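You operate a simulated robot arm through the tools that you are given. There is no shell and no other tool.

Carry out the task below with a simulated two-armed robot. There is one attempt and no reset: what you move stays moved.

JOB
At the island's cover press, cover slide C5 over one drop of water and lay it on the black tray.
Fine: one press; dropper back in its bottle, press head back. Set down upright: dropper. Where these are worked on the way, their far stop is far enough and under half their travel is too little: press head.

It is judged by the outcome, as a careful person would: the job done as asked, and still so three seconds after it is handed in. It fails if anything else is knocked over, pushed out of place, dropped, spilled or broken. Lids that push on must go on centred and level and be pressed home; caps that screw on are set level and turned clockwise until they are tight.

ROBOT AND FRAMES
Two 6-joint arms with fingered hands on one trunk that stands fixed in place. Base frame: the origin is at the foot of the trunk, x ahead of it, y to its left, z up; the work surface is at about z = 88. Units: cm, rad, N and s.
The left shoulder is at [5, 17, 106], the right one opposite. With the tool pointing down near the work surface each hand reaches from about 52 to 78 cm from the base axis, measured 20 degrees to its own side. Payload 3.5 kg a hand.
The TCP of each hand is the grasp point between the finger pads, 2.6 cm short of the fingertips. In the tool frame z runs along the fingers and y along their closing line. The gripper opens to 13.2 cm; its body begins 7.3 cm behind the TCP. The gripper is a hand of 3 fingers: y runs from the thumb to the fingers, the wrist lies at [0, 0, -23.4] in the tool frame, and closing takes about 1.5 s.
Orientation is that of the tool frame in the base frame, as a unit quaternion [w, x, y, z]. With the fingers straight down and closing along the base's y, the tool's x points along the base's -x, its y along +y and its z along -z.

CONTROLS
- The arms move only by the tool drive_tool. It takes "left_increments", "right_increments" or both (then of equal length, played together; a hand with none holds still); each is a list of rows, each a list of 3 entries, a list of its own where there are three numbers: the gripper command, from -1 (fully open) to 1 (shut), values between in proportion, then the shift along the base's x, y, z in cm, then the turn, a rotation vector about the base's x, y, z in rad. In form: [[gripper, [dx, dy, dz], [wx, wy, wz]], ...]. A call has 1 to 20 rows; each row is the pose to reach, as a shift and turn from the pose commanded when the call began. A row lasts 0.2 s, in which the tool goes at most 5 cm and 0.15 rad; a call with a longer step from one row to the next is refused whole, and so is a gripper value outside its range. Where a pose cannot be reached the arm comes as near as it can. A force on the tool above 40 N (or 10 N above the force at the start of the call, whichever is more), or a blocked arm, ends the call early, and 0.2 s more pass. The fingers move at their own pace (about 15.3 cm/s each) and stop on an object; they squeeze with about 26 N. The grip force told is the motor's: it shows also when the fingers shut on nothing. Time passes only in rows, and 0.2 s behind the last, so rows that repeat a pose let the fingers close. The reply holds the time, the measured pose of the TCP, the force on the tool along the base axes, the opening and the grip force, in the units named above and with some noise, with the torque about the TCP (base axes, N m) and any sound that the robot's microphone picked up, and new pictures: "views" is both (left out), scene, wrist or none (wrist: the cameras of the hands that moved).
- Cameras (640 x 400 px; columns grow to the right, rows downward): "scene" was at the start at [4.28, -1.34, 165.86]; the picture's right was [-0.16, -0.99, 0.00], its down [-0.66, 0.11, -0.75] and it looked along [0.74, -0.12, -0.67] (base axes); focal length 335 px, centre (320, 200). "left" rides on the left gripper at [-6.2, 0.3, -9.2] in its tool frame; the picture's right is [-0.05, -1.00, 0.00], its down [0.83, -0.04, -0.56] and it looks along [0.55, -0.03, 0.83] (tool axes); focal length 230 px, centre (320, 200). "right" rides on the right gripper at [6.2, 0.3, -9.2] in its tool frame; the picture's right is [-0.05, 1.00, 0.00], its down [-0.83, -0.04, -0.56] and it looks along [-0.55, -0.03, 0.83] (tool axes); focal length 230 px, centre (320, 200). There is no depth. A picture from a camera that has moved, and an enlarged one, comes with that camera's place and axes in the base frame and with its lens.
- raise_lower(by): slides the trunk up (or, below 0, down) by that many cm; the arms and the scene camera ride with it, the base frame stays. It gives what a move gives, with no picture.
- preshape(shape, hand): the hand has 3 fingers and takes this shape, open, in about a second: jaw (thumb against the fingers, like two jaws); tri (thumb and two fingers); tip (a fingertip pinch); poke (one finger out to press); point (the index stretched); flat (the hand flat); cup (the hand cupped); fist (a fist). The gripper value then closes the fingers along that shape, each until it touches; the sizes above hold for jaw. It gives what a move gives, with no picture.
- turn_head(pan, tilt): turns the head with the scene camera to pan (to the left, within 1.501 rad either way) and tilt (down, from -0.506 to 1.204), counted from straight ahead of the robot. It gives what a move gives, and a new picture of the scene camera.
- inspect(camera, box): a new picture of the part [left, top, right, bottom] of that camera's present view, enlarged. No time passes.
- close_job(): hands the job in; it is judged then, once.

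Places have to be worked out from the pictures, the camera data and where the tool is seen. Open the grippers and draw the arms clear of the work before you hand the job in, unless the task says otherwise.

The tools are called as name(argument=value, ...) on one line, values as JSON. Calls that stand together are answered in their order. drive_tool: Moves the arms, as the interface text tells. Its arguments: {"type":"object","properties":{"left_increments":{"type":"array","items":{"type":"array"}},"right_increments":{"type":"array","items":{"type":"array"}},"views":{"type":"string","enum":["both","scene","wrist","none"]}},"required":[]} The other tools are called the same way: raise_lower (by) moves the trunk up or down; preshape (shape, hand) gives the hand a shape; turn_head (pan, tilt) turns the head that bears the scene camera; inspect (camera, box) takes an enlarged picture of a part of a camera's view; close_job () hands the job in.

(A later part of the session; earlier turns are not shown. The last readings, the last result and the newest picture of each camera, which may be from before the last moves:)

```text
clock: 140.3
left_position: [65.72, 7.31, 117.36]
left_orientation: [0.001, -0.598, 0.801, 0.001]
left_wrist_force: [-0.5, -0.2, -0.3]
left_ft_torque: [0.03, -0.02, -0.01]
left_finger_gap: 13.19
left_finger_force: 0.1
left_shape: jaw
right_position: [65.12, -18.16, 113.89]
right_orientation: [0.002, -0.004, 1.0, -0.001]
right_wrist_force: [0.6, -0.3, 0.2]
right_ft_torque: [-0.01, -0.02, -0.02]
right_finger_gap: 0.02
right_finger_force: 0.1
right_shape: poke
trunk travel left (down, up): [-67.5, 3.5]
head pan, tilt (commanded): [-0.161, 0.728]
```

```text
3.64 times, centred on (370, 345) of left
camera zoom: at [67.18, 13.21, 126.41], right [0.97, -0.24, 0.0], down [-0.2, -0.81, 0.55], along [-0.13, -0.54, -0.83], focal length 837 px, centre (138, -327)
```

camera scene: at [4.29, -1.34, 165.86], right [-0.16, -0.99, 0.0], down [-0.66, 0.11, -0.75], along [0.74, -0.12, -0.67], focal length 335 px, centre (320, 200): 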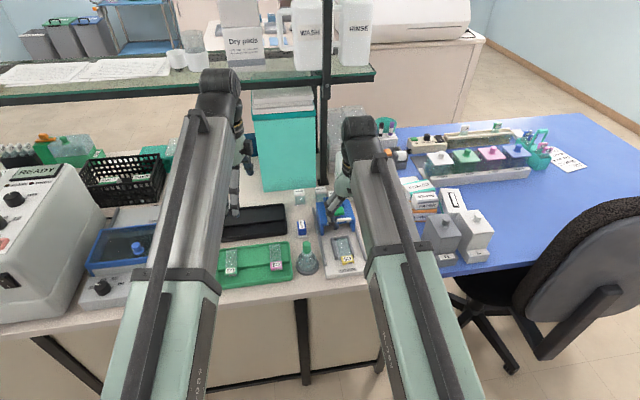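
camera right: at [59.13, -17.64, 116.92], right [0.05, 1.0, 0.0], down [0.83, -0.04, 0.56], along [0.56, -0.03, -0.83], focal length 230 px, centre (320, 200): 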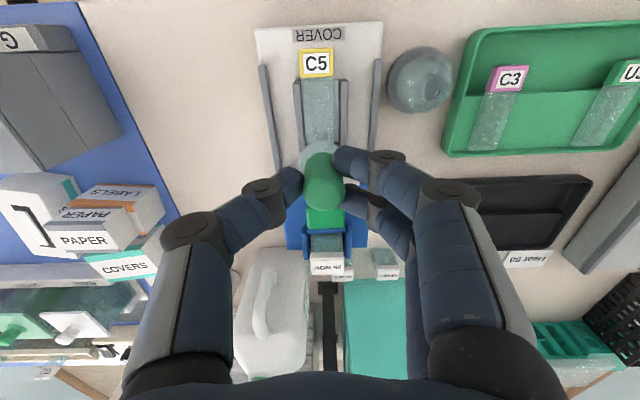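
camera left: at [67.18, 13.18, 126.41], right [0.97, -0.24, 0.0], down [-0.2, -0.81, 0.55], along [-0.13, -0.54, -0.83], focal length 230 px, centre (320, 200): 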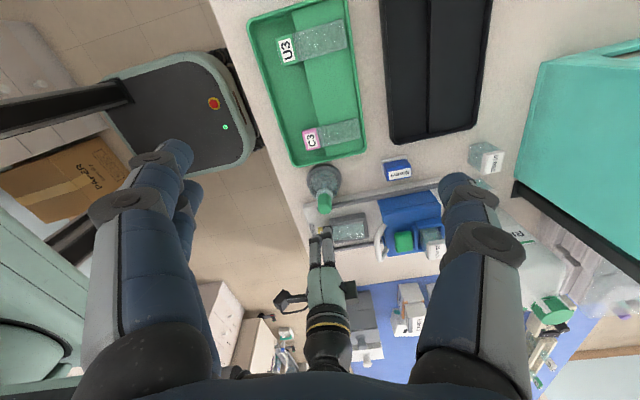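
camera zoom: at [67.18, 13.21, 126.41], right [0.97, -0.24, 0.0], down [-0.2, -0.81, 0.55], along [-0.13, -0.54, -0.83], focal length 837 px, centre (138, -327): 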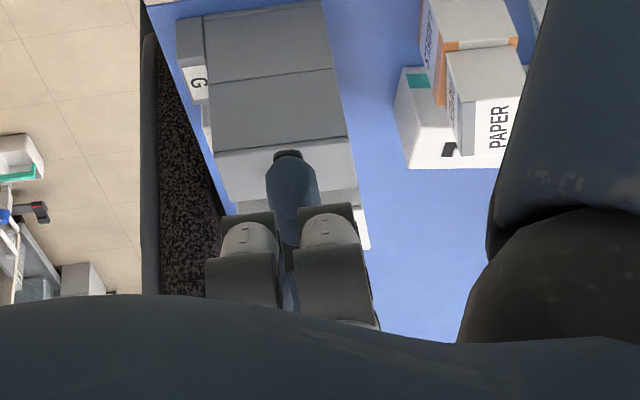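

The thumb is the extended finger: its tip is about 2.6 cm below the TCP and the folded fingers stay about 2 cm higher. I move it to just above the gap behind the handle bar.

drive_tool(right_increments=[[-0.3, [1.5, 0, -1.5], [0, 0, 0]], [-0.3, [3, -0.1, -3.5], [0, 0, 0]], [-0.3, [4.5, -0.2, -5.5], [0, 0, 0]], [-0.3, [6, -0.2, -7.5], [0, 0, 0]], [-0.3, [6.5, -0.2, -9], [0, 0, 0]], [-0.3, [6.5, -0.2, -9], [0, 0, 0]]], views="none")

inspect(camera="left", box=[340, 190, 440, 280])

inspect(camera="right", box=[220, 100, 420, 260])

inspect(camera="scene", box=[310, 160, 380, 240])

```text
clock: 141.7
left_position: [65.73, 7.16, 117.23]
left_orientation: [0.001, -0.597, 0.802, 0.002]
left_wrist_force: [-0.3, 0.1, -0.9]
left_ft_torque: [0.06, -0.04, -0.01]
left_finger_gap: 13.21
left_finger_force: 0.0
left_shape: jaw
right_position: [71.49, -18.26, 104.88]
right_orientation: [0.001, -0.003, 1.0, -0.001]
right_wrist_force: [-0.7, 0.4, 0.7]
right_ft_torque: [-0.01, 0.03, 0.06]
right_finger_gap: 0.0
right_finger_force: 0.0
right_shape: poke
trunk travel left (down, up): [-67.5, 3.5]
head pan, tilt (commanded): [-0.161, 0.728]
```

```text
4.44 times, centred on (390, 235) of left
camera zoom: at [67.18, 13.21, 126.41], right [0.97, -0.24, 0.0], down [-0.2, -0.81, 0.55], along [-0.13, -0.54, -0.83], focal length 1022 px, centre (9, 44)
```

zoom: 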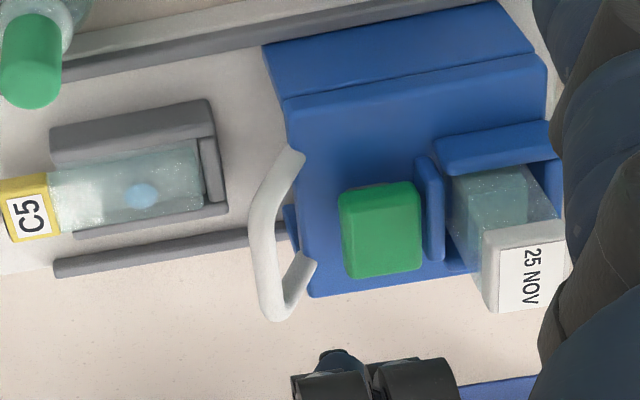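

```text
2.50 times, centred on (320, 180) of right
camera zoom: at [65.31, -17.91, 113.99], right [0.05, 1.0, 0.0], down [0.83, -0.04, 0.56], along [0.56, -0.03, -0.83], focal length 575 px, centre (320, 250)
```

zoom: 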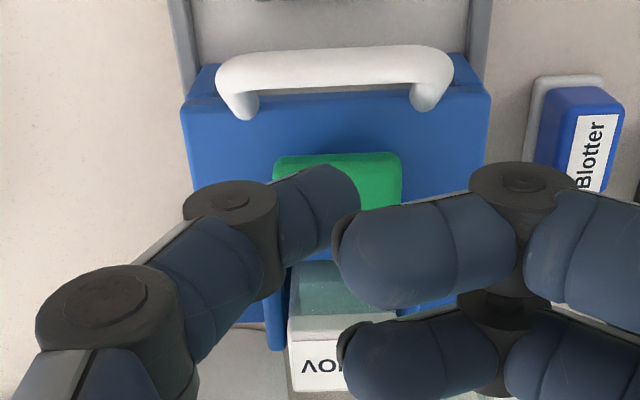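

```text
5.00 times, centred on (345, 200) of scene
camera zoom: at [4.27, -1.34, 165.86], right [-0.16, -0.99, 0.0], down [-0.66, 0.11, -0.75], along [0.74, -0.12, -0.67], focal length 1675 px, centre (195, 200)
```

zoom: 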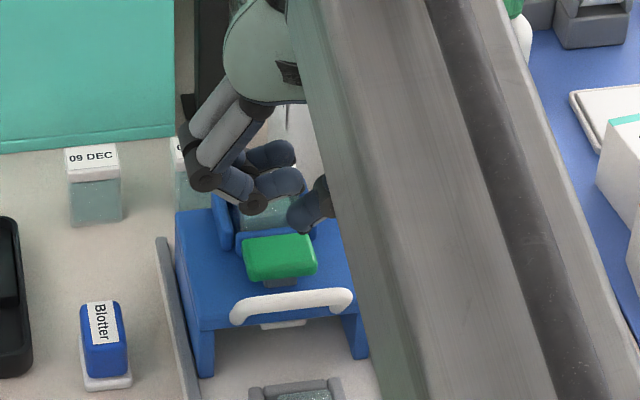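

Measured: bar centre (70.0, y -14.5…-21, z 97.75), head top z≈95, button front x≈73 with top z≈97.6; the thumb tip is at x≈71.5. I lower it behind the bar to tip height ≈96.3.

drive_tool(right_increments=[[-0.3, [0, 0.2, -1.5], [0, 0, 0]], [-0.3, [0, 0.2, -3], [0, 0, 0]], [-0.3, [0, 0.2, -4.5], [0, 0, 0]], [-0.3, [0, 0.2, -5.5], [0, 0, 0]], [-0.3, [0, 0.2, -6], [0, 0, 0]], [-0.3, [0, 0.2, -6], [0, 0, 0]]], views="none")

inspect(camera="left", box=[340, 190, 440, 280])

inspect(camera="right", box=[220, 80, 420, 240])

inspect(camera="scene", box=[310, 160, 380, 240])

```text
clock: 143.1
left_position: [65.79, 7.22, 117.25]
left_orientation: [0.0, -0.598, 0.801, 0.002]
left_wrist_force: [0.8, 0.0, -0.1]
left_ft_torque: [0.03, -0.01, 0.01]
left_finger_gap: 13.21
left_finger_force: 0.1
left_shape: jaw
right_position: [71.63, -18.13, 98.92]
right_orientation: [0.001, -0.004, 1.0, 0.001]
right_wrist_force: [-0.4, 0.3, 0.4]
right_ft_torque: [0.04, 0.03, -0.02]
right_finger_gap: 0.0
right_finger_force: 0.1
right_shape: poke
trunk travel left (down, up): [-67.5, 3.5]
head pan, tilt (commanded): [-0.161, 0.728]
```

```text
4.44 times, centred on (390, 235) of left
camera zoom: at [67.18, 13.21, 126.41], right [0.97, -0.24, 0.0], down [-0.2, -0.81, 0.55], along [-0.13, -0.54, -0.83], focal length 1022 px, centre (9, 44)
```

zoom: 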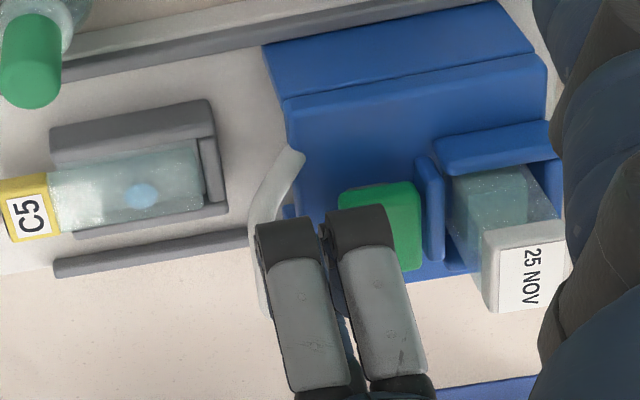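

```text
2.50 times, centred on (320, 160) of right
camera zoom: at [65.37, -17.67, 107.99], right [0.05, 1.0, 0.0], down [0.83, -0.04, 0.56], along [0.56, -0.03, -0.83], focal length 575 px, centre (320, 300)
```

zoom: 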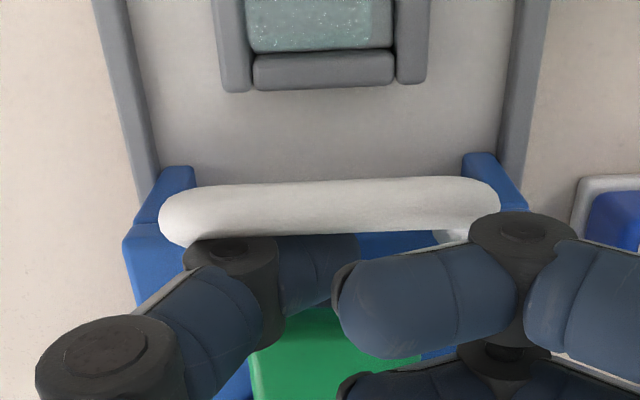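

```text
5.00 times, centred on (345, 200) of scene
camera zoom: at [4.28, -1.34, 165.86], right [-0.16, -0.99, 0.0], down [-0.66, 0.11, -0.75], along [0.74, -0.12, -0.67], focal length 1675 px, centre (195, 200)
```

zoom: 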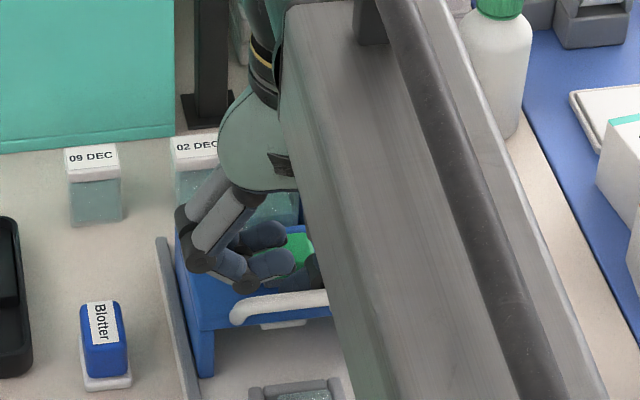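

The thumb is down behind the bar with no contact. I pull toward the robot (-x) gently for about 3 cm and check that the head follows.

drive_tool(right_increments=[[-0.3, [-0.4, 0, 0], [0, 0, 0]], [-0.3, [-0.8, 0, 0], [0, 0, 0]], [-0.3, [-1.3, 0, 0], [0, 0, 0]], [-0.3, [-1.9, 0, 0], [0, 0, 0]], [-0.3, [-2.5, 0, 0], [0, 0, 0]], [-0.3, [-3.2, 0, 0], [0, 0, 0]], [-0.3, [-3.2, 0, 0], [0, 0, 0]]], views="none")

inspect(camera="left", box=[320, 190, 440, 280])

inspect(camera="right", box=[220, 80, 420, 240])

```text
clock: 144.7
left_position: [65.81, 7.19, 117.3]
left_orientation: [0.001, -0.598, 0.802, 0.003]
left_wrist_force: [-0.4, -1.2, 0.4]
left_ft_torque: [0.0, -0.01, -0.01]
left_finger_gap: 13.19
left_finger_force: 0.0
left_shape: jaw
right_position: [68.37, -17.99, 98.88]
right_orientation: [0.002, -0.003, 1.0, -0.001]
right_wrist_force: [1.7, -0.3, -0.7]
right_ft_torque: [0.01, 0.01, 0.02]
right_finger_gap: 0.0
right_finger_force: 0.0
right_shape: poke
trunk travel left (down, up): [-67.5, 3.5]
head pan, tilt (commanded): [-0.161, 0.728]
```

```text
4.44 times, centred on (380, 235) of left
camera zoom: at [67.19, 13.21, 126.4], right [0.97, -0.24, 0.0], down [-0.2, -0.81, 0.55], along [-0.13, -0.54, -0.83], focal length 1022 px, centre (53, 44)
```

zoom: 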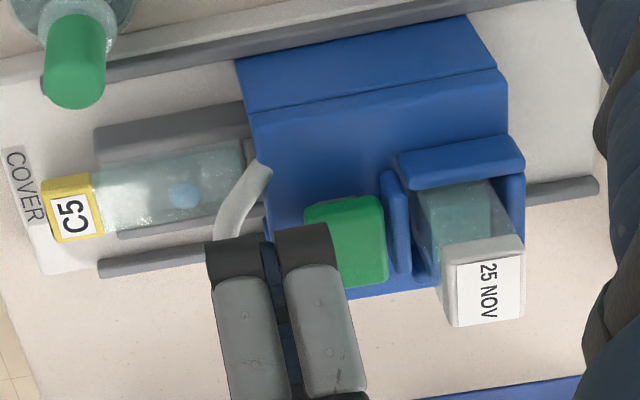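

```text
2.50 times, centred on (320, 160) of right
camera zoom: at [62.19, -17.7, 108.02], right [0.05, 1.0, 0.0], down [0.83, -0.04, 0.56], along [0.56, -0.03, -0.83], focal length 575 px, centre (320, 300)
```

zoom: 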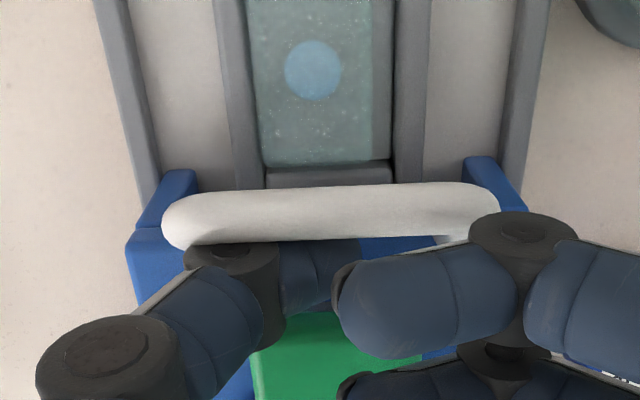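

The head slides easily (under 2 N). I keep pulling toward its near stop.

drive_tool(right_increments=[[-0.3, [-0.6, 0, 0], [0, 0, 0]], [-0.3, [-1.3, 0, 0], [0, 0, 0]], [-0.3, [-2.0, 0, 0], [0, 0, 0]], [-0.3, [-2.7, 0, 0], [0, 0, 0]], [-0.3, [-3.4, 0, 0], [0, 0, 0]], [-0.3, [-4.0, 0, 0], [0, 0, 0]], [-0.3, [-4.0, 0, 0], [0, 0, 0]]], views="none")

inspect(camera="left", box=[300, 190, 420, 280])

inspect(camera="right", box=[220, 60, 420, 240])

```text
clock: 146.3
left_position: [65.72, 7.27, 117.25]
left_orientation: [0.0, -0.597, 0.802, 0.002]
left_wrist_force: [0.2, -0.1, -0.2]
left_ft_torque: [0.0, 0.0, 0.03]
left_finger_gap: 13.22
left_finger_force: 0.0
left_shape: jaw
right_position: [64.38, -18.03, 98.74]
right_orientation: [0.001, -0.004, 1.0, 0.0]
right_wrist_force: [0.0, 0.8, 0.5]
right_ft_torque: [-0.01, -0.03, 0.0]
right_finger_gap: 0.0
right_finger_force: 0.0
right_shape: poke
trunk travel left (down, up): [-67.5, 3.5]
head pan, tilt (commanded): [-0.161, 0.728]
```

```text
4.44 times, centred on (360, 235) of left
camera zoom: at [67.19, 13.21, 126.41], right [0.97, -0.24, 0.0], down [-0.2, -0.81, 0.55], along [-0.13, -0.54, -0.83], focal length 1022 px, centre (142, 44)
```

zoom: 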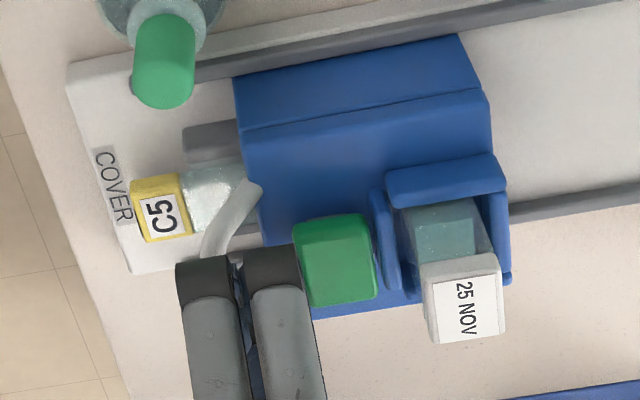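

```text
2.22 times, centred on (320, 150) of right
camera zoom: at [58.19, -17.72, 108.01], right [0.05, 1.0, 0.0], down [0.83, -0.04, 0.56], along [0.56, -0.03, -0.83], focal length 511 px, centre (320, 311)
```

zoom: 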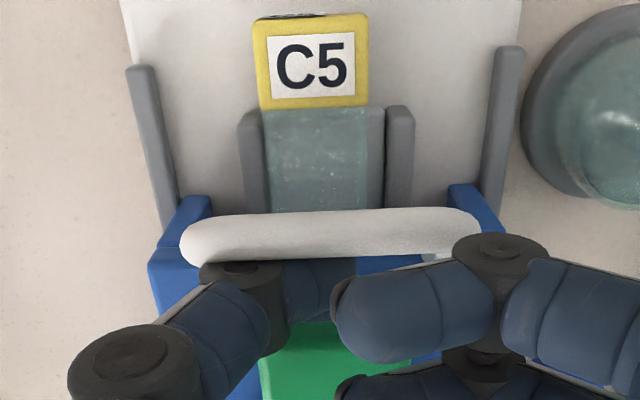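

Travel so far ≈6.9 cm. I continue to the stop.

drive_tool(right_increments=[[-0.3, [-0.5, 0, 0], [0, 0, 0]], [-0.3, [-1.0, 0, 0], [0, 0, 0]], [-0.3, [-1.5, 0, 0], [0, 0, 0]], [-0.3, [-2.0, 0, 0], [0, 0, 0]], [-0.3, [-2.4, 0, 0], [0, 0, 0]], [-0.3, [-2.4, 0, 0], [0, 0, 0]]], views="none")

inspect(camera="left", box=[290, 190, 410, 280])

inspect(camera="right", box=[220, 60, 420, 240])

```text
clock: 147.7
left_position: [66.07, 7.37, 117.12]
left_orientation: [0.0, -0.597, 0.802, 0.003]
left_wrist_force: [1.0, -0.2, 0.2]
left_ft_torque: [-0.01, -0.02, 0.0]
left_finger_gap: 13.2
left_finger_force: 0.0
left_shape: jaw
right_position: [62.5, -17.94, 98.84]
right_orientation: [0.003, -0.003, 1.0, 0.0]
right_wrist_force: [24.7, 0.4, 7.5]
right_ft_torque: [-0.13, -0.15, 0.38]
right_finger_gap: 0.01
right_finger_force: 0.1
right_shape: poke
trunk travel left (down, up): [-67.5, 3.5]
head pan, tilt (commanded): [-0.161, 0.728]
```

```text
4.44 times, centred on (350, 235) of left
camera zoom: at [67.4, 13.24, 126.31], right [0.97, -0.24, 0.0], down [-0.2, -0.81, 0.55], along [-0.13, -0.54, -0.83], focal length 1022 px, centre (187, 44)
```

zoom: 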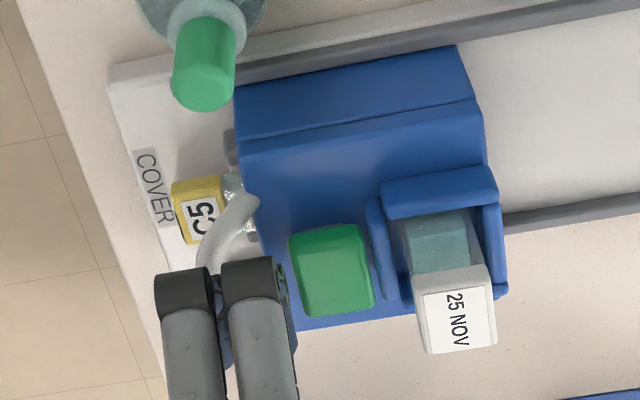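

```text
2.22 times, centred on (320, 150) of right
camera zoom: at [56.11, -17.67, 107.97], right [0.04, 1.0, 0.0], down [0.83, -0.04, 0.56], along [0.56, -0.03, -0.83], focal length 511 px, centre (320, 311)
```

zoom: 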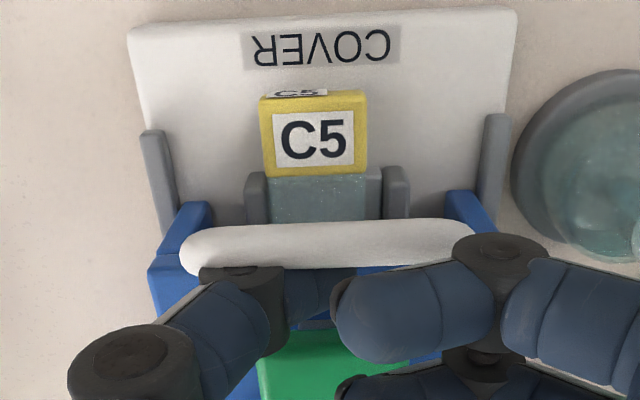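

The head is at its near stop (25 N). I back the thumb off the bar slightly, rise clear, and look at where the button is now.

drive_tool(right_increments=[[-0.3, [0.5, 0, 0], [0, 0, 0]], [-0.3, [0.8, 0, 0.3], [0, 0, 0]], [-0.3, [0.8, 0, 2], [0, 0, 0]], [-0.3, [0.8, 0, 4.5], [0, 0, 0]], [-0.3, [2, 0, 6.5], [0, 0, 0]], [-0.3, [3.6, 0, 7], [0, 0, 0]], [-0.3, [3.6, 0, 7], [0, 0, 0]]], views="none")

inspect(camera="left", box=[290, 190, 410, 280])

inspect(camera="right", box=[220, 80, 420, 240])

inspect(camera="scene", box=[310, 180, 380, 270])

```text
clock: 149.3
left_position: [65.83, 7.3, 117.2]
left_orientation: [0.001, -0.598, 0.801, 0.002]
left_wrist_force: [-0.6, 0.0, 0.2]
left_ft_torque: [-0.04, -0.01, 0.02]
left_finger_gap: 13.19
left_finger_force: 0.1
left_shape: jaw
right_position: [65.54, -18.04, 105.68]
right_orientation: [0.002, -0.003, 1.0, 0.0]
right_wrist_force: [-0.6, -0.3, 0.2]
right_ft_torque: [-0.02, 0.02, -0.02]
right_finger_gap: 0.0
right_finger_force: 0.0
right_shape: poke
trunk travel left (down, up): [-67.5, 3.5]
head pan, tilt (commanded): [-0.161, 0.728]
```

```text
4.44 times, centred on (350, 235) of left
camera zoom: at [67.17, 13.21, 126.42], right [0.97, -0.24, 0.0], down [-0.2, -0.81, 0.55], along [-0.13, -0.54, -0.83], focal length 1022 px, centre (187, 44)
```

zoom: 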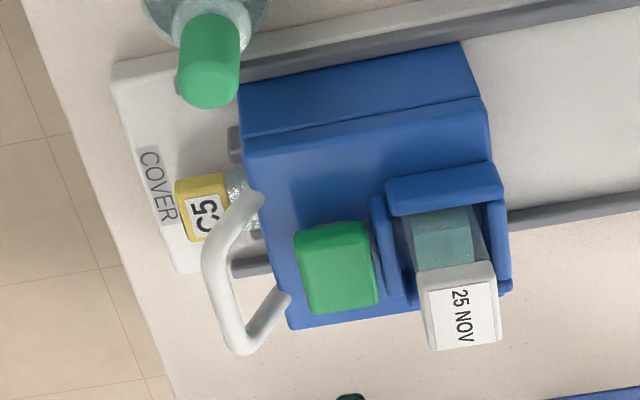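

```text
2.50 times, centred on (320, 160) of right
camera zoom: at [59.38, -17.72, 114.97], right [0.05, 1.0, 0.0], down [0.83, -0.04, 0.56], along [0.56, -0.03, -0.83], focal length 575 px, centre (320, 300)
```

zoom: 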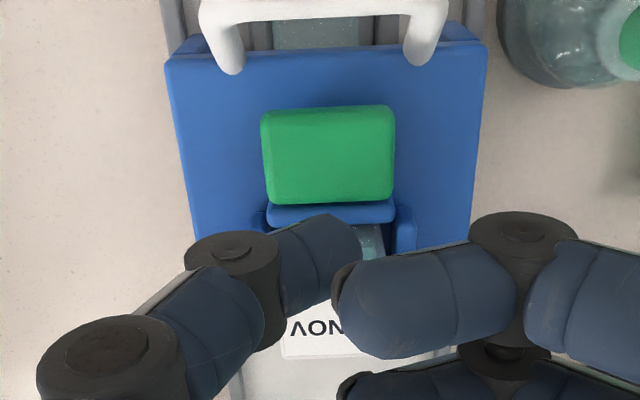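

```text
4.44 times, centred on (345, 225) of scene
camera zoom: at [4.27, -1.34, 165.86], right [-0.16, -0.99, 0.0], down [-0.66, 0.11, -0.75], along [0.74, -0.12, -0.67], focal length 1489 px, centre (209, 89)
```

zoom: 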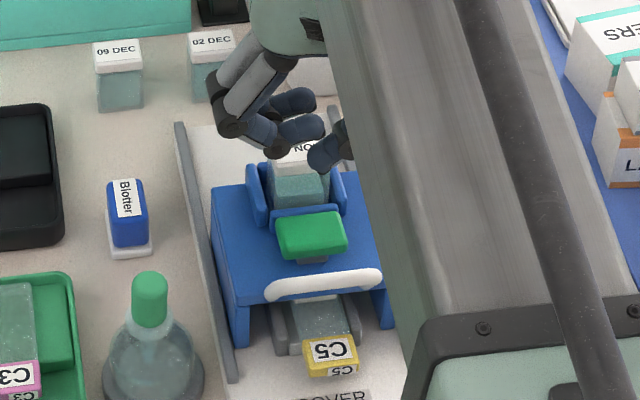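

The button's top centre is at about (65.7, -17.8, 97.6), and the thumb tip is right above it. I lower to just above the button.

drive_tool(right_increments=[[-0.3, [0.1, 0, -1.5], [0, 0, 0]], [-0.3, [0.1, 0, -3], [0, 0, 0]], [-0.3, [0.1, 0, -4.4], [0, 0, 0]], [-0.3, [0.1, 0, -4.9], [0, 0, 0]], [-0.3, [0.1, 0, -4.9], [0, 0, 0]]], views="none")

inspect(camera="left", box=[310, 200, 400, 280])

inspect(camera="right", box=[220, 80, 420, 240])

inspect(camera="scene", box=[315, 190, 375, 260])

```text
clock: 150.5
left_position: [65.72, 7.33, 117.27]
left_orientation: [0.001, -0.597, 0.802, 0.001]
left_wrist_force: [-0.2, 0.0, 0.0]
left_ft_torque: [-0.01, 0.0, 0.0]
left_finger_gap: 13.19
left_finger_force: 0.0
left_shape: jaw
right_position: [65.82, -18.02, 100.95]
right_orientation: [0.002, -0.002, 1.0, 0.0]
right_wrist_force: [0.4, -0.7, 0.5]
right_ft_torque: [-0.01, -0.03, -0.01]
right_finger_gap: 0.02
right_finger_force: 0.1
right_shape: poke
trunk travel left (down, up): [-67.5, 3.5]
head pan, tilt (commanded): [-0.161, 0.728]
```

```text
5.00 times, centred on (355, 240) of left
camera zoom: at [67.18, 13.21, 126.41], right [0.97, -0.24, 0.0], down [-0.2, -0.81, 0.55], along [-0.13, -0.54, -0.83], focal length 1150 px, centre (145, 0)
```

zoom: 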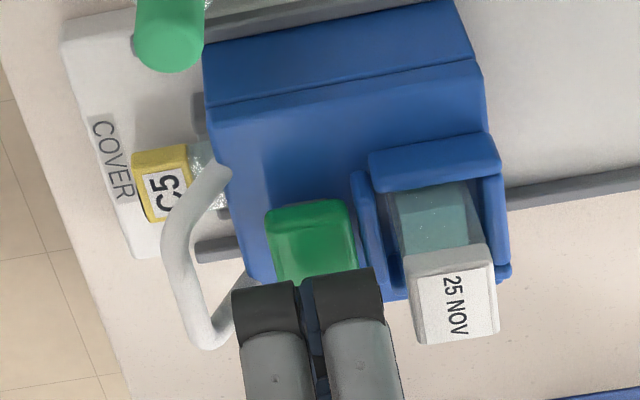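

```text
2.50 times, centred on (320, 160) of right
camera zoom: at [59.55, -17.71, 110.06], right [0.05, 1.0, 0.0], down [0.83, -0.04, 0.56], along [0.56, -0.03, -0.83], focal length 575 px, centre (320, 300)
```

zoom: 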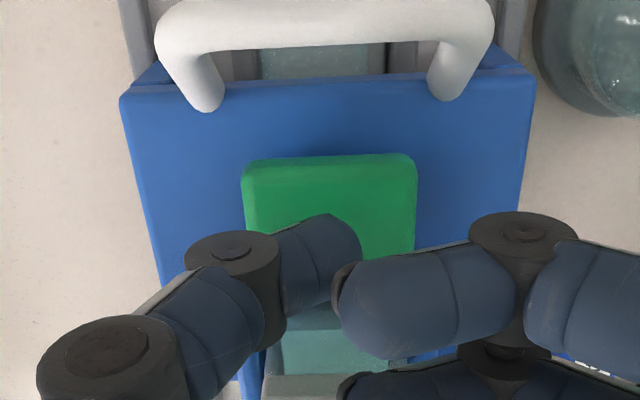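

```text
5.71 times, centred on (345, 225) of scene
camera zoom: at [4.28, -1.34, 165.86], right [-0.16, -0.99, 0.0], down [-0.66, 0.11, -0.75], along [0.74, -0.12, -0.67], focal length 1914 px, centre (177, 57)
```

zoom: 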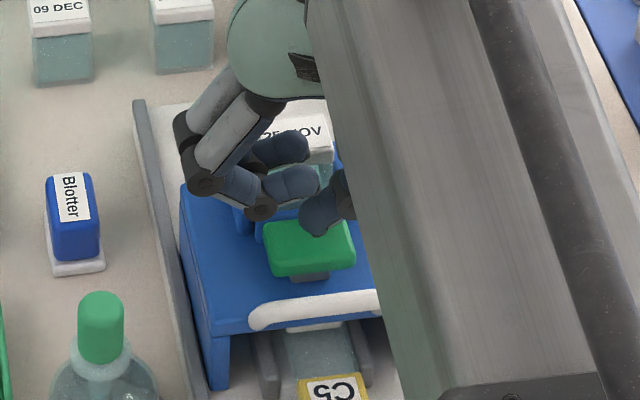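

The thumb tip is at (65.4, -17.5), about 0.8 cm above the button, with the folded fingers clear of the cassette. I shift slightly and press straight down in small steps, reading the force.

drive_tool(right_increments=[[-0.3, [-0.2, -0.2, 0], [0, 0, 0]], [-0.3, [-0.2, -0.2, -0.3], [0, 0, 0]], [-0.3, [-0.2, -0.2, -0.6], [0, 0, 0]], [-0.3, [-0.2, -0.2, -0.9], [0, 0, 0]], [-0.3, [-0.2, -0.2, -1.2], [0, 0, 0]]], views="none")

inspect(camera="right", box=[220, 80, 420, 240])

inspect(camera="scene", box=[315, 190, 375, 260])

```text
clock: 151.7
left_position: [65.74, 7.38, 117.24]
left_orientation: [0.0, -0.597, 0.802, 0.001]
left_wrist_force: [0.4, -0.3, 0.7]
left_ft_torque: [0.0, -0.04, 0.0]
left_finger_gap: 13.17
left_finger_force: 0.1
left_shape: jaw
right_position: [65.47, -18.16, 99.79]
right_orientation: [0.002, -0.004, 1.0, 0.0]
right_wrist_force: [-0.7, -0.9, 3.8]
right_ft_torque: [-0.02, 0.03, 0.03]
right_finger_gap: 0.0
right_finger_force: 0.0
right_shape: poke
trunk travel left (down, up): [-67.5, 3.5]
head pan, tilt (commanded): [-0.161, 0.728]
```

```text
2.50 times, centred on (320, 160) of right
camera zoom: at [59.31, -17.89, 108.97], right [0.05, 1.0, 0.0], down [0.83, -0.04, 0.56], along [0.56, -0.03, -0.83], focal length 575 px, centre (320, 300)
```

zoom: 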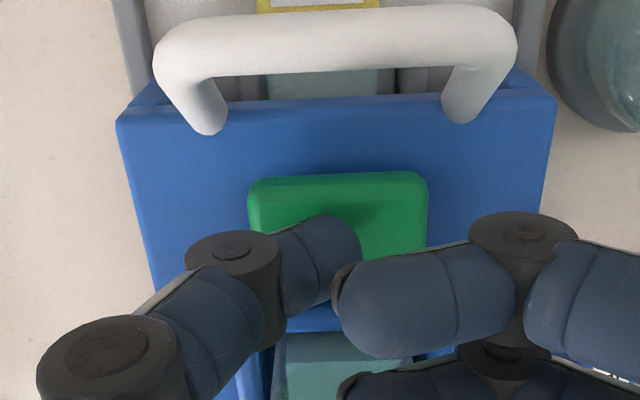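

```text
5.71 times, centred on (345, 225) of scene
camera zoom: at [4.23, -1.34, 165.87], right [-0.16, -0.99, 0.0], down [-0.66, 0.11, -0.75], along [0.74, -0.12, -0.67], focal length 1914 px, centre (177, 57)
```

zoom: 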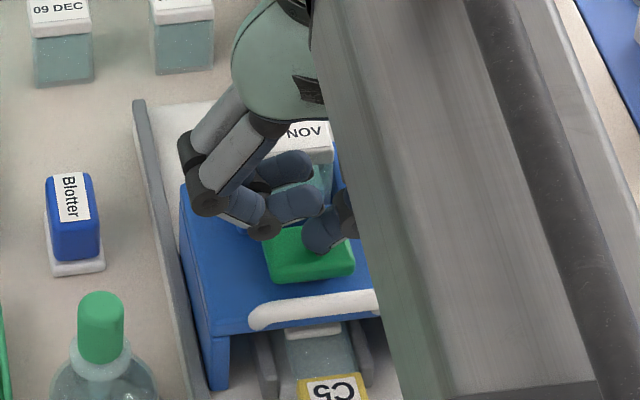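

The thumb is on the button (3.8 N) and it's going down. I keep pressing in the same stroke until it bottoms out.

drive_tool(right_increments=[[-0.3, [0, 0, -0.25], [0, 0, 0]], [-0.3, [0, 0, -0.5], [0, 0, 0]], [-0.3, [0, 0, -0.75], [0, 0, 0]], [-0.3, [0, 0, -1.0], [0, 0, 0]]], views="none")

inspect(camera="scene", box=[315, 190, 375, 260])

inspect(camera="right", box=[220, 80, 420, 240])

```text
clock: 152.9
left_position: [65.56, 7.35, 117.35]
left_orientation: [0.002, -0.597, 0.802, 0.001]
left_wrist_force: [0.5, 0.4, 0.1]
left_ft_torque: [0.0, 0.0, -0.04]
left_finger_gap: 13.17
left_finger_force: 0.0
left_shape: jaw
right_position: [65.54, -18.47, 99.29]
right_orientation: [0.006, -0.002, 1.0, -0.003]
right_wrist_force: [-0.8, -3.6, 24.5]
right_ft_torque: [0.06, 0.11, -0.01]
right_finger_gap: 0.0
right_finger_force: 0.1
right_shape: poke
trunk travel left (down, up): [-67.5, 3.5]
head pan, tilt (commanded): [-0.161, 0.728]
heard: click
stopped in row 4 (right hand): the force on the tool passed its limit at 40 N (the readings are from after the stop); the commanded pose is now the measured one
```

```text
5.71 times, centred on (345, 225) of scene
camera zoom: at [4.07, -1.25, 165.86], right [-0.16, -0.99, 0.0], down [-0.66, 0.11, -0.75], along [0.74, -0.12, -0.66], focal length 1914 px, centre (177, 57)
```

zoom: 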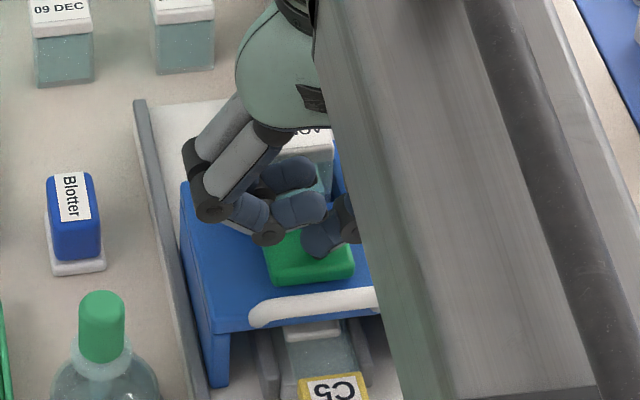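

```text
2.50 times, centred on (320, 160) of right
camera zoom: at [59.29, -18.03, 108.38], right [0.05, 1.0, 0.0], down [0.82, -0.04, 0.57], along [0.57, -0.03, -0.82], focal length 575 px, centre (320, 300)
```

zoom: 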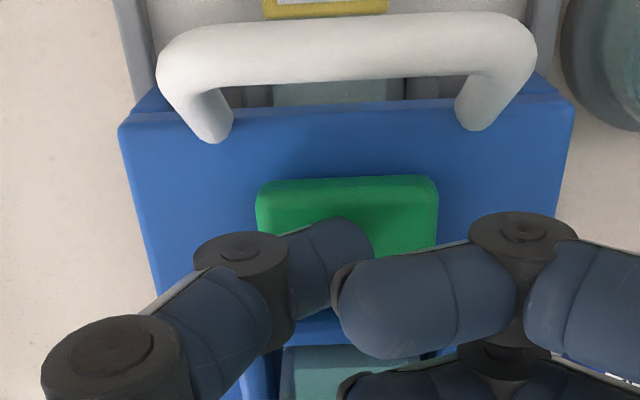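

A click was heard: that is the one press. I lift straight up off the button.

drive_tool(right_increments=[[-0.3, [0, 0, 0.6], [0, 0, 0]], [-0.3, [0, 0, 1.6], [0, 0, 0]], [-0.3, [0, 0.1, 3.2], [0, 0, 0]], [-0.3, [0, 0.2, 5], [0, 0, 0]], [-0.3, [0, 0.3, 6.5], [0, 0, 0]], [-0.3, [0, 0.3, 6.5], [0, 0, 0]]], views="none")

inspect(camera="left", box=[290, 190, 410, 280])

inspect(camera="scene", box=[310, 180, 380, 270])

inspect(camera="right", box=[220, 80, 420, 240])

```text
clock: 154.3
left_position: [65.84, 7.33, 117.27]
left_orientation: [0.001, -0.598, 0.801, 0.002]
left_wrist_force: [0.0, 0.4, 0.0]
left_ft_torque: [-0.01, -0.01, -0.02]
left_finger_gap: 13.19
left_finger_force: 0.0
left_shape: jaw
right_position: [65.68, -18.06, 105.43]
right_orientation: [0.004, -0.004, 1.0, -0.001]
right_wrist_force: [-0.6, 0.1, -0.3]
right_ft_torque: [0.03, -0.01, 0.03]
right_finger_gap: 0.0
right_finger_force: 0.1
right_shape: poke
trunk travel left (down, up): [-67.5, 3.5]
head pan, tilt (commanded): [-0.161, 0.728]
```

```text
4.44 times, centred on (350, 235) of left
camera zoom: at [67.19, 13.2, 126.41], right [0.97, -0.24, 0.0], down [-0.2, -0.81, 0.55], along [-0.13, -0.54, -0.83], focal length 1022 px, centre (187, 44)
```

zoom: 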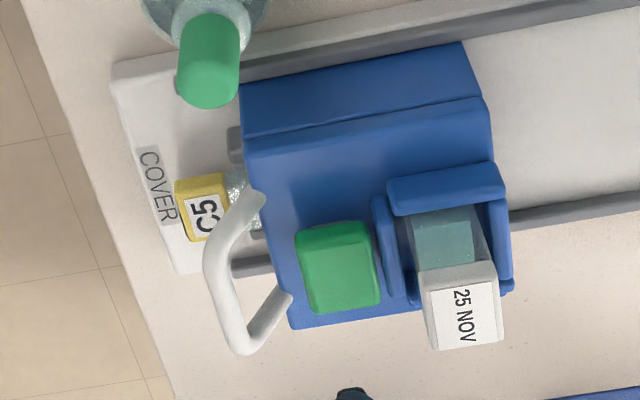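

```text
4.44 times, centred on (345, 225) of scene
camera zoom: at [4.28, -1.35, 165.86], right [-0.16, -0.99, 0.0], down [-0.66, 0.11, -0.75], along [0.74, -0.12, -0.67], focal length 1489 px, centre (209, 89)
```

zoom: 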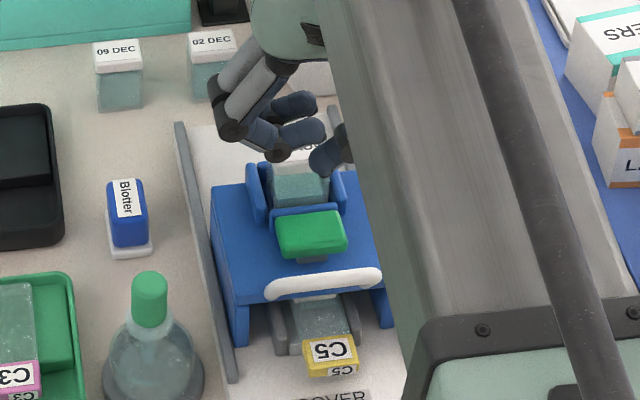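

```text
2.50 times, centred on (320, 160) of right
camera zoom: at [59.4, -17.77, 114.6], right [0.05, 1.0, 0.0], down [0.83, -0.04, 0.56], along [0.56, -0.03, -0.83], focal length 575 px, centre (320, 300)
```

zoom: 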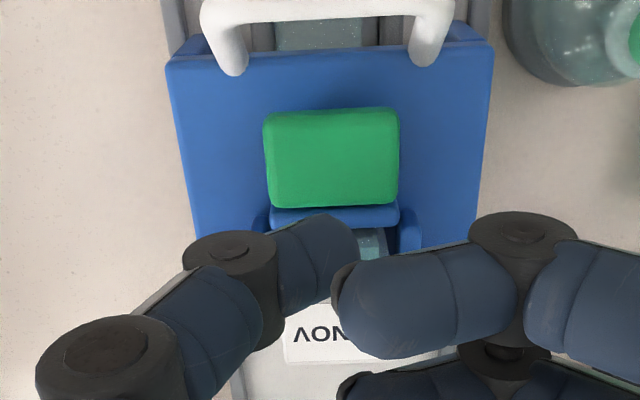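

The button is back up. Now I bring the thumb to the front side of the handle bar to push the head back.

drive_tool(right_increments=[[-0.3, [-2, 0, 0.5], [0, 0, 0]], [-0.3, [-4.5, 0, 0.5], [0, 0, 0]], [-0.3, [-6.4, 0, 0], [0, 0, 0]], [-0.3, [-6.6, 0, -2], [0, 0, 0]], [-0.3, [-6.6, 0, -4], [0, 0, 0]], [-0.3, [-6.6, 0, -5.5], [0, 0, 0]], [-0.3, [-6.6, 0, -6.3], [0, 0, 0]], [-0.3, [-6.6, 0, -6.3], [0, 0, 0]]], views="none")

inspect(camera="left", box=[280, 190, 400, 280])

inspect(camera="right", box=[200, 100, 440, 300])

inspect(camera="scene", box=[310, 190, 380, 280])

```text
clock: 156.1
left_position: [65.7, 7.32, 117.28]
left_orientation: [0.0, -0.598, 0.802, 0.001]
left_wrist_force: [0.2, -0.5, 0.4]
left_ft_torque: [-0.02, -0.02, -0.03]
left_finger_gap: 13.17
left_finger_force: 0.1
left_shape: jaw
right_position: [58.96, -18.12, 99.21]
right_orientation: [0.004, -0.002, 1.0, -0.001]
right_wrist_force: [0.8, 0.1, -0.7]
right_ft_torque: [-0.05, -0.02, -0.02]
right_finger_gap: 0.0
right_finger_force: 0.0
right_shape: poke
trunk travel left (down, up): [-67.5, 3.5]
head pan, tilt (commanded): [-0.161, 0.728]
```

```text
4.44 times, centred on (340, 235) of left
camera zoom: at [67.18, 13.21, 126.41], right [0.97, -0.24, 0.0], down [-0.2, -0.81, 0.55], along [-0.13, -0.54, -0.83], focal length 1022 px, centre (231, 44)
```

zoom: 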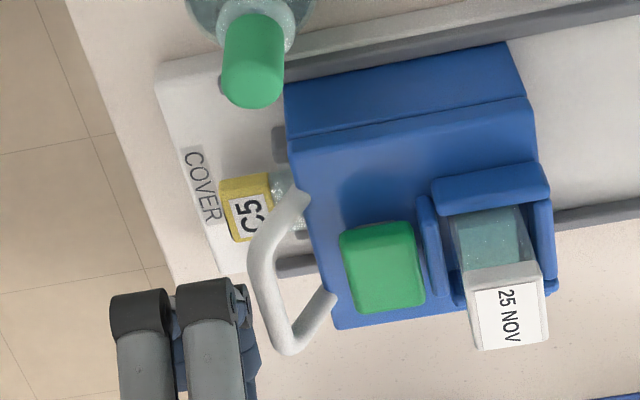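

```text
2.00 times, centred on (320, 200) of right
camera zoom: at [52.81, -17.74, 108.29], right [0.05, 1.0, 0.0], down [0.83, -0.04, 0.56], along [0.56, -0.03, -0.83], focal length 460 px, centre (320, 200)
```

zoom: 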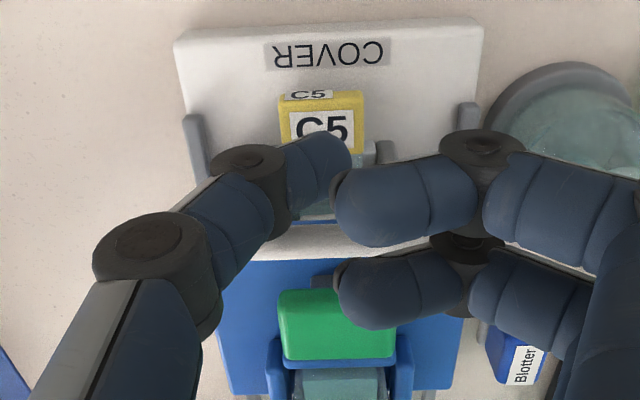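

```text
4.44 times, centred on (345, 235) of scene
camera zoom: at [4.28, -1.34, 165.86], right [-0.16, -0.99, 0.0], down [-0.66, 0.11, -0.75], along [0.74, -0.12, -0.67], focal length 1489 px, centre (209, 44)
```

zoom: 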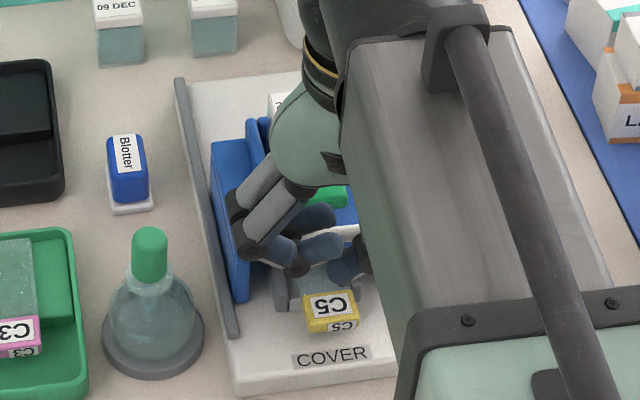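

The thumb is in front of the bar and clear of the slide. I push the head back (+x) smoothly toward its rear stop.

drive_tool(right_increments=[[-0.3, [0.6, 0, 0], [0, 0, 0]], [-0.3, [1.2, 0, 0], [0, 0, 0]], [-0.3, [1.8, 0, 0], [0, 0, 0]], [-0.3, [2.5, 0, 0], [0, 0, 0]], [-0.3, [3.2, 0, 0], [0, 0, 0]], [-0.3, [3.9, 0, 0], [0, 0, 0]], [-0.3, [4.6, 0, 0], [0, 0, 0]], [-0.3, [5.3, 0, 0], [0, 0, 0]], [-0.3, [6.0, 0, 0], [0, 0, 0]], [-0.3, [6.7, 0, 0], [0, 0, 0]], [-0.3, [7.4, 0, 0], [0, 0, 0]], [-0.3, [8.0, 0, 0], [0, 0, 0]], [-0.3, [8.6, 0, 0], [0, 0, 0]], [-0.3, [8.6, 0, 0], [0, 0, 0]]], views="none")

inspect(camera="left", box=[300, 180, 440, 280])

inspect(camera="scene", box=[310, 170, 380, 270])

```text
clock: 159.1
left_position: [65.82, 7.35, 117.21]
left_orientation: [0.001, -0.597, 0.802, 0.001]
left_wrist_force: [0.4, -0.6, -0.2]
left_ft_torque: [0.0, 0.01, -0.02]
left_finger_gap: 13.2
left_finger_force: 0.0
left_shape: jaw
right_position: [67.71, -18.08, 99.23]
right_orientation: [0.003, -0.002, 1.0, -0.002]
right_wrist_force: [-0.9, 0.0, -0.2]
right_ft_torque: [-0.02, 0.01, -0.01]
right_finger_gap: 0.0
right_finger_force: 0.1
right_shape: poke
trunk travel left (down, up): [-67.5, 3.5]
head pan, tilt (commanded): [-0.161, 0.728]
```

```text
4.00 times, centred on (370, 230) of left
camera zoom: at [67.17, 13.21, 126.42], right [0.97, -0.24, 0.0], down [-0.2, -0.81, 0.55], along [-0.13, -0.54, -0.83], focal length 920 px, centre (120, 80)
```

zoom: 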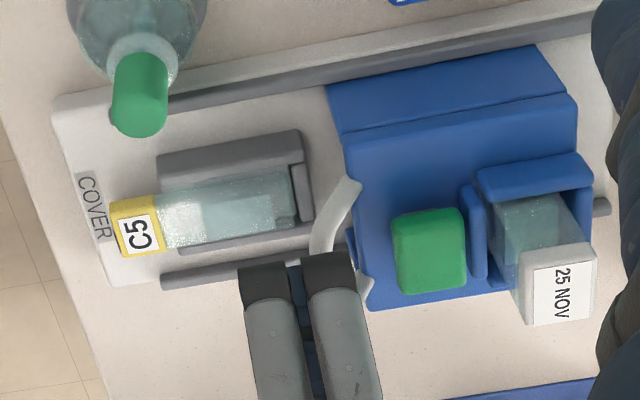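

```text
4.00 times, centred on (345, 220) of scene
camera zoom: at [4.26, -1.34, 165.86], right [-0.16, -0.99, 0.0], down [-0.66, 0.11, -0.75], along [0.74, -0.12, -0.67], focal length 1340 px, centre (220, 120)
```

zoom: 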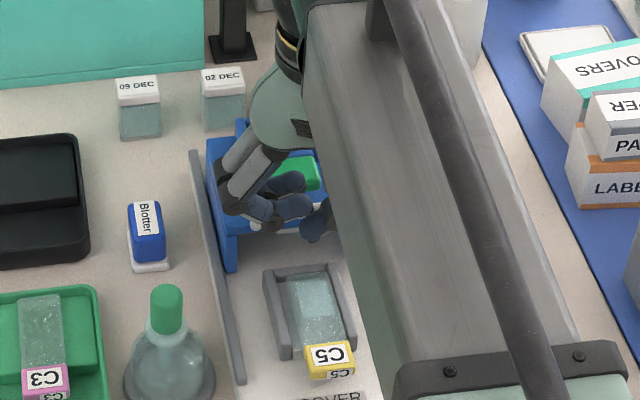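

The head is nearly back and the slide stayed put. I push the last bit to the rear stop.

drive_tool(right_increments=[[-0.3, [0.4, 0, 0], [0, 0, 0]], [-0.3, [0.8, 0, 0], [0, 0, 0]], [-0.3, [1.2, 0, 0], [0, 0, 0]], [-0.3, [1.5, 0, 0], [0, 0, 0]], [-0.3, [1.8, 0, 0], [0, 0, 0]], [-0.3, [2.0, 0, 0], [0, 0, 0]]], views="none")

inspect(camera="left", box=[340, 190, 440, 280])

```text
clock: 160.5
left_position: [65.43, 7.25, 117.4]
left_orientation: [0.003, -0.596, 0.803, 0.001]
left_wrist_force: [1.1, -0.2, -0.1]
left_ft_torque: [-0.01, 0.01, 0.03]
left_finger_gap: 13.21
left_finger_force: 0.0
left_shape: jaw
right_position: [69.01, -18.11, 99.25]
right_orientation: [0.001, -0.002, 1.0, -0.001]
right_wrist_force: [-35.5, 1.1, -4.7]
right_ft_torque: [0.03, 0.51, -0.2]
right_finger_gap: 0.0
right_finger_force: 0.0
right_shape: poke
trunk travel left (down, up): [-67.5, 3.5]
head pan, tilt (commanded): [-0.161, 0.728]
```

```text
4.44 times, centred on (390, 235) of left
camera zoom: at [66.84, 13.19, 126.58], right [0.97, -0.24, 0.0], down [-0.2, -0.81, 0.55], along [-0.13, -0.54, -0.83], focal length 1022 px, centre (9, 44)
```

zoom: 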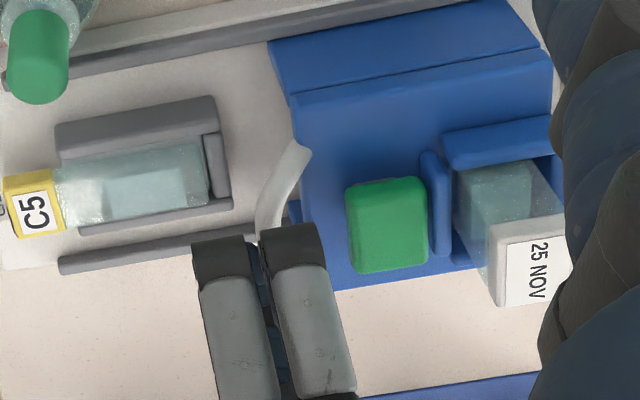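

Firm stop at 35 N: the head is fully back. I ease off, rise clear, and inspect the slide and cover.

drive_tool(right_increments=[[-0.3, [-0.8, 0, 0], [0, 0, 0]], [-0.3, [-1.6, 0, 0], [0, 0, 0]], [-0.3, [-1.8, 0, 1.5], [0, 0, 0]], [-0.3, [-2, 0, 4], [0, 0, 0]], [-0.3, [-3, 0, 7], [0, 0, 0]], [-0.3, [-5, 0, 10], [0, 0, 0]], [-0.3, [-7, 0, 12], [0, 0, 0]], [-0.3, [-7, 0, 12], [0, 0, 0]]], views="none")

inspect(camera="left", box=[340, 190, 440, 280])

inspect(camera="left", box=[312, 205, 368, 245])

inspect(camera="right", box=[260, 60, 400, 200])

inspect(camera="scene", box=[310, 180, 380, 270])

```text
clock: 162.3
left_position: [65.74, 7.25, 117.34]
left_orientation: [0.001, -0.598, 0.801, 0.002]
left_wrist_force: [0.7, -0.2, 0.0]
left_ft_torque: [0.03, 0.0, 0.03]
left_finger_gap: 13.19
left_finger_force: 0.0
left_shape: jaw
right_position: [62.5, -18.14, 111.17]
right_orientation: [0.004, -0.002, 1.0, -0.001]
right_wrist_force: [-0.2, 0.8, -0.2]
right_ft_torque: [0.0, 0.0, 0.0]
right_finger_gap: 0.0
right_finger_force: 0.0
right_shape: poke
trunk travel left (down, up): [-67.5, 3.5]
head pan, tilt (commanded): [-0.161, 0.728]
```

```text
4.44 times, centred on (390, 235) of left
camera zoom: at [67.2, 13.21, 126.4], right [0.97, -0.24, 0.0], down [-0.2, -0.81, 0.55], along [-0.13, -0.54, -0.83], focal length 1022 px, centre (9, 44)
```

zoom: 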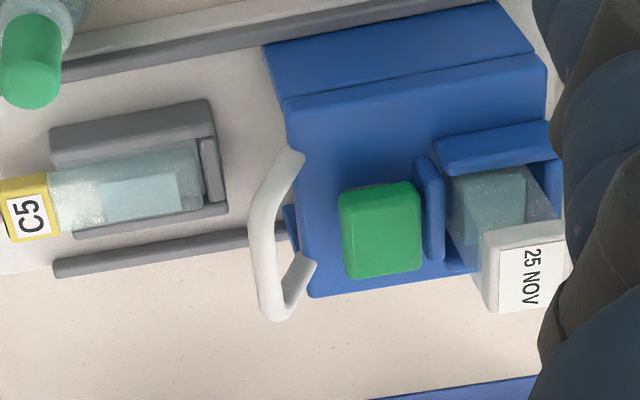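

```text
10.00 times, centred on (340, 225) of left
camera zoom: at [67.2, 13.21, 126.4], right [0.97, -0.24, 0.0], down [-0.2, -0.81, 0.55], along [-0.13, -0.54, -0.83], focal length 2301 px, centre (120, -50)
```

zoom: 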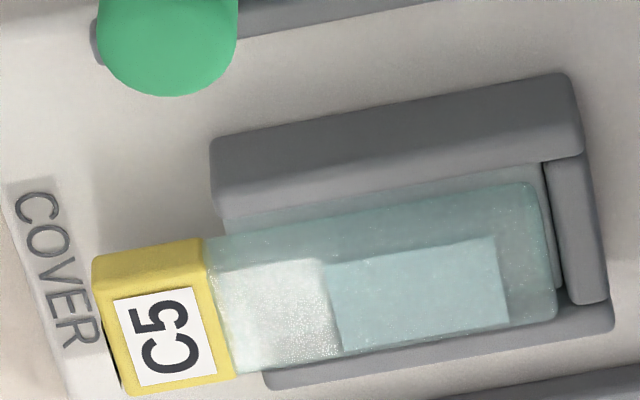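

```text
2.86 times, centred on (330, 130) of right
camera zoom: at [56.32, -17.79, 120.38], right [0.05, 1.0, 0.0], down [0.83, -0.04, 0.56], along [0.56, -0.03, -0.83], focal length 657 px, centre (291, 400)
```

zoom: 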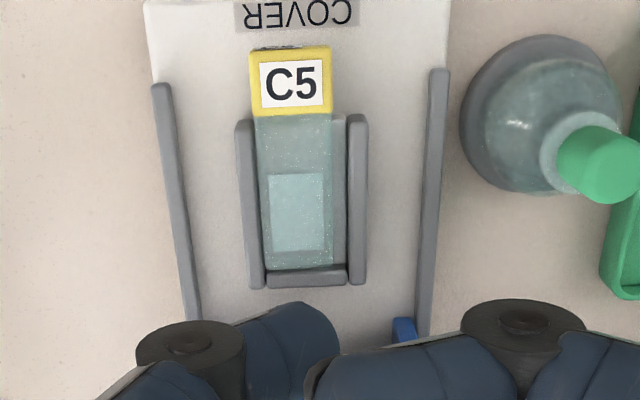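

```text
4.44 times, centred on (345, 225) of scene
camera zoom: at [4.3, -1.34, 165.86], right [-0.16, -0.99, 0.0], down [-0.66, 0.11, -0.75], along [0.74, -0.12, -0.67], focal length 1489 px, centre (209, 89)
```

zoom: 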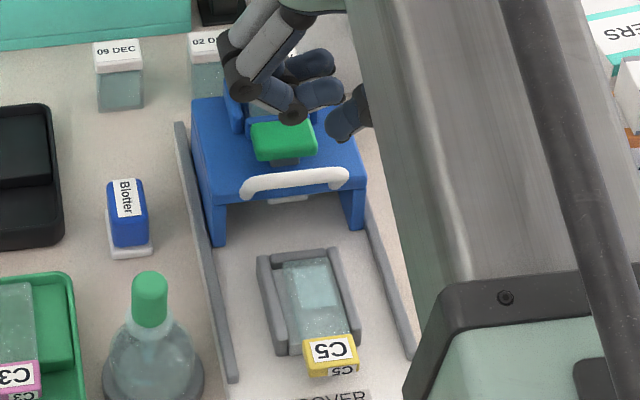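

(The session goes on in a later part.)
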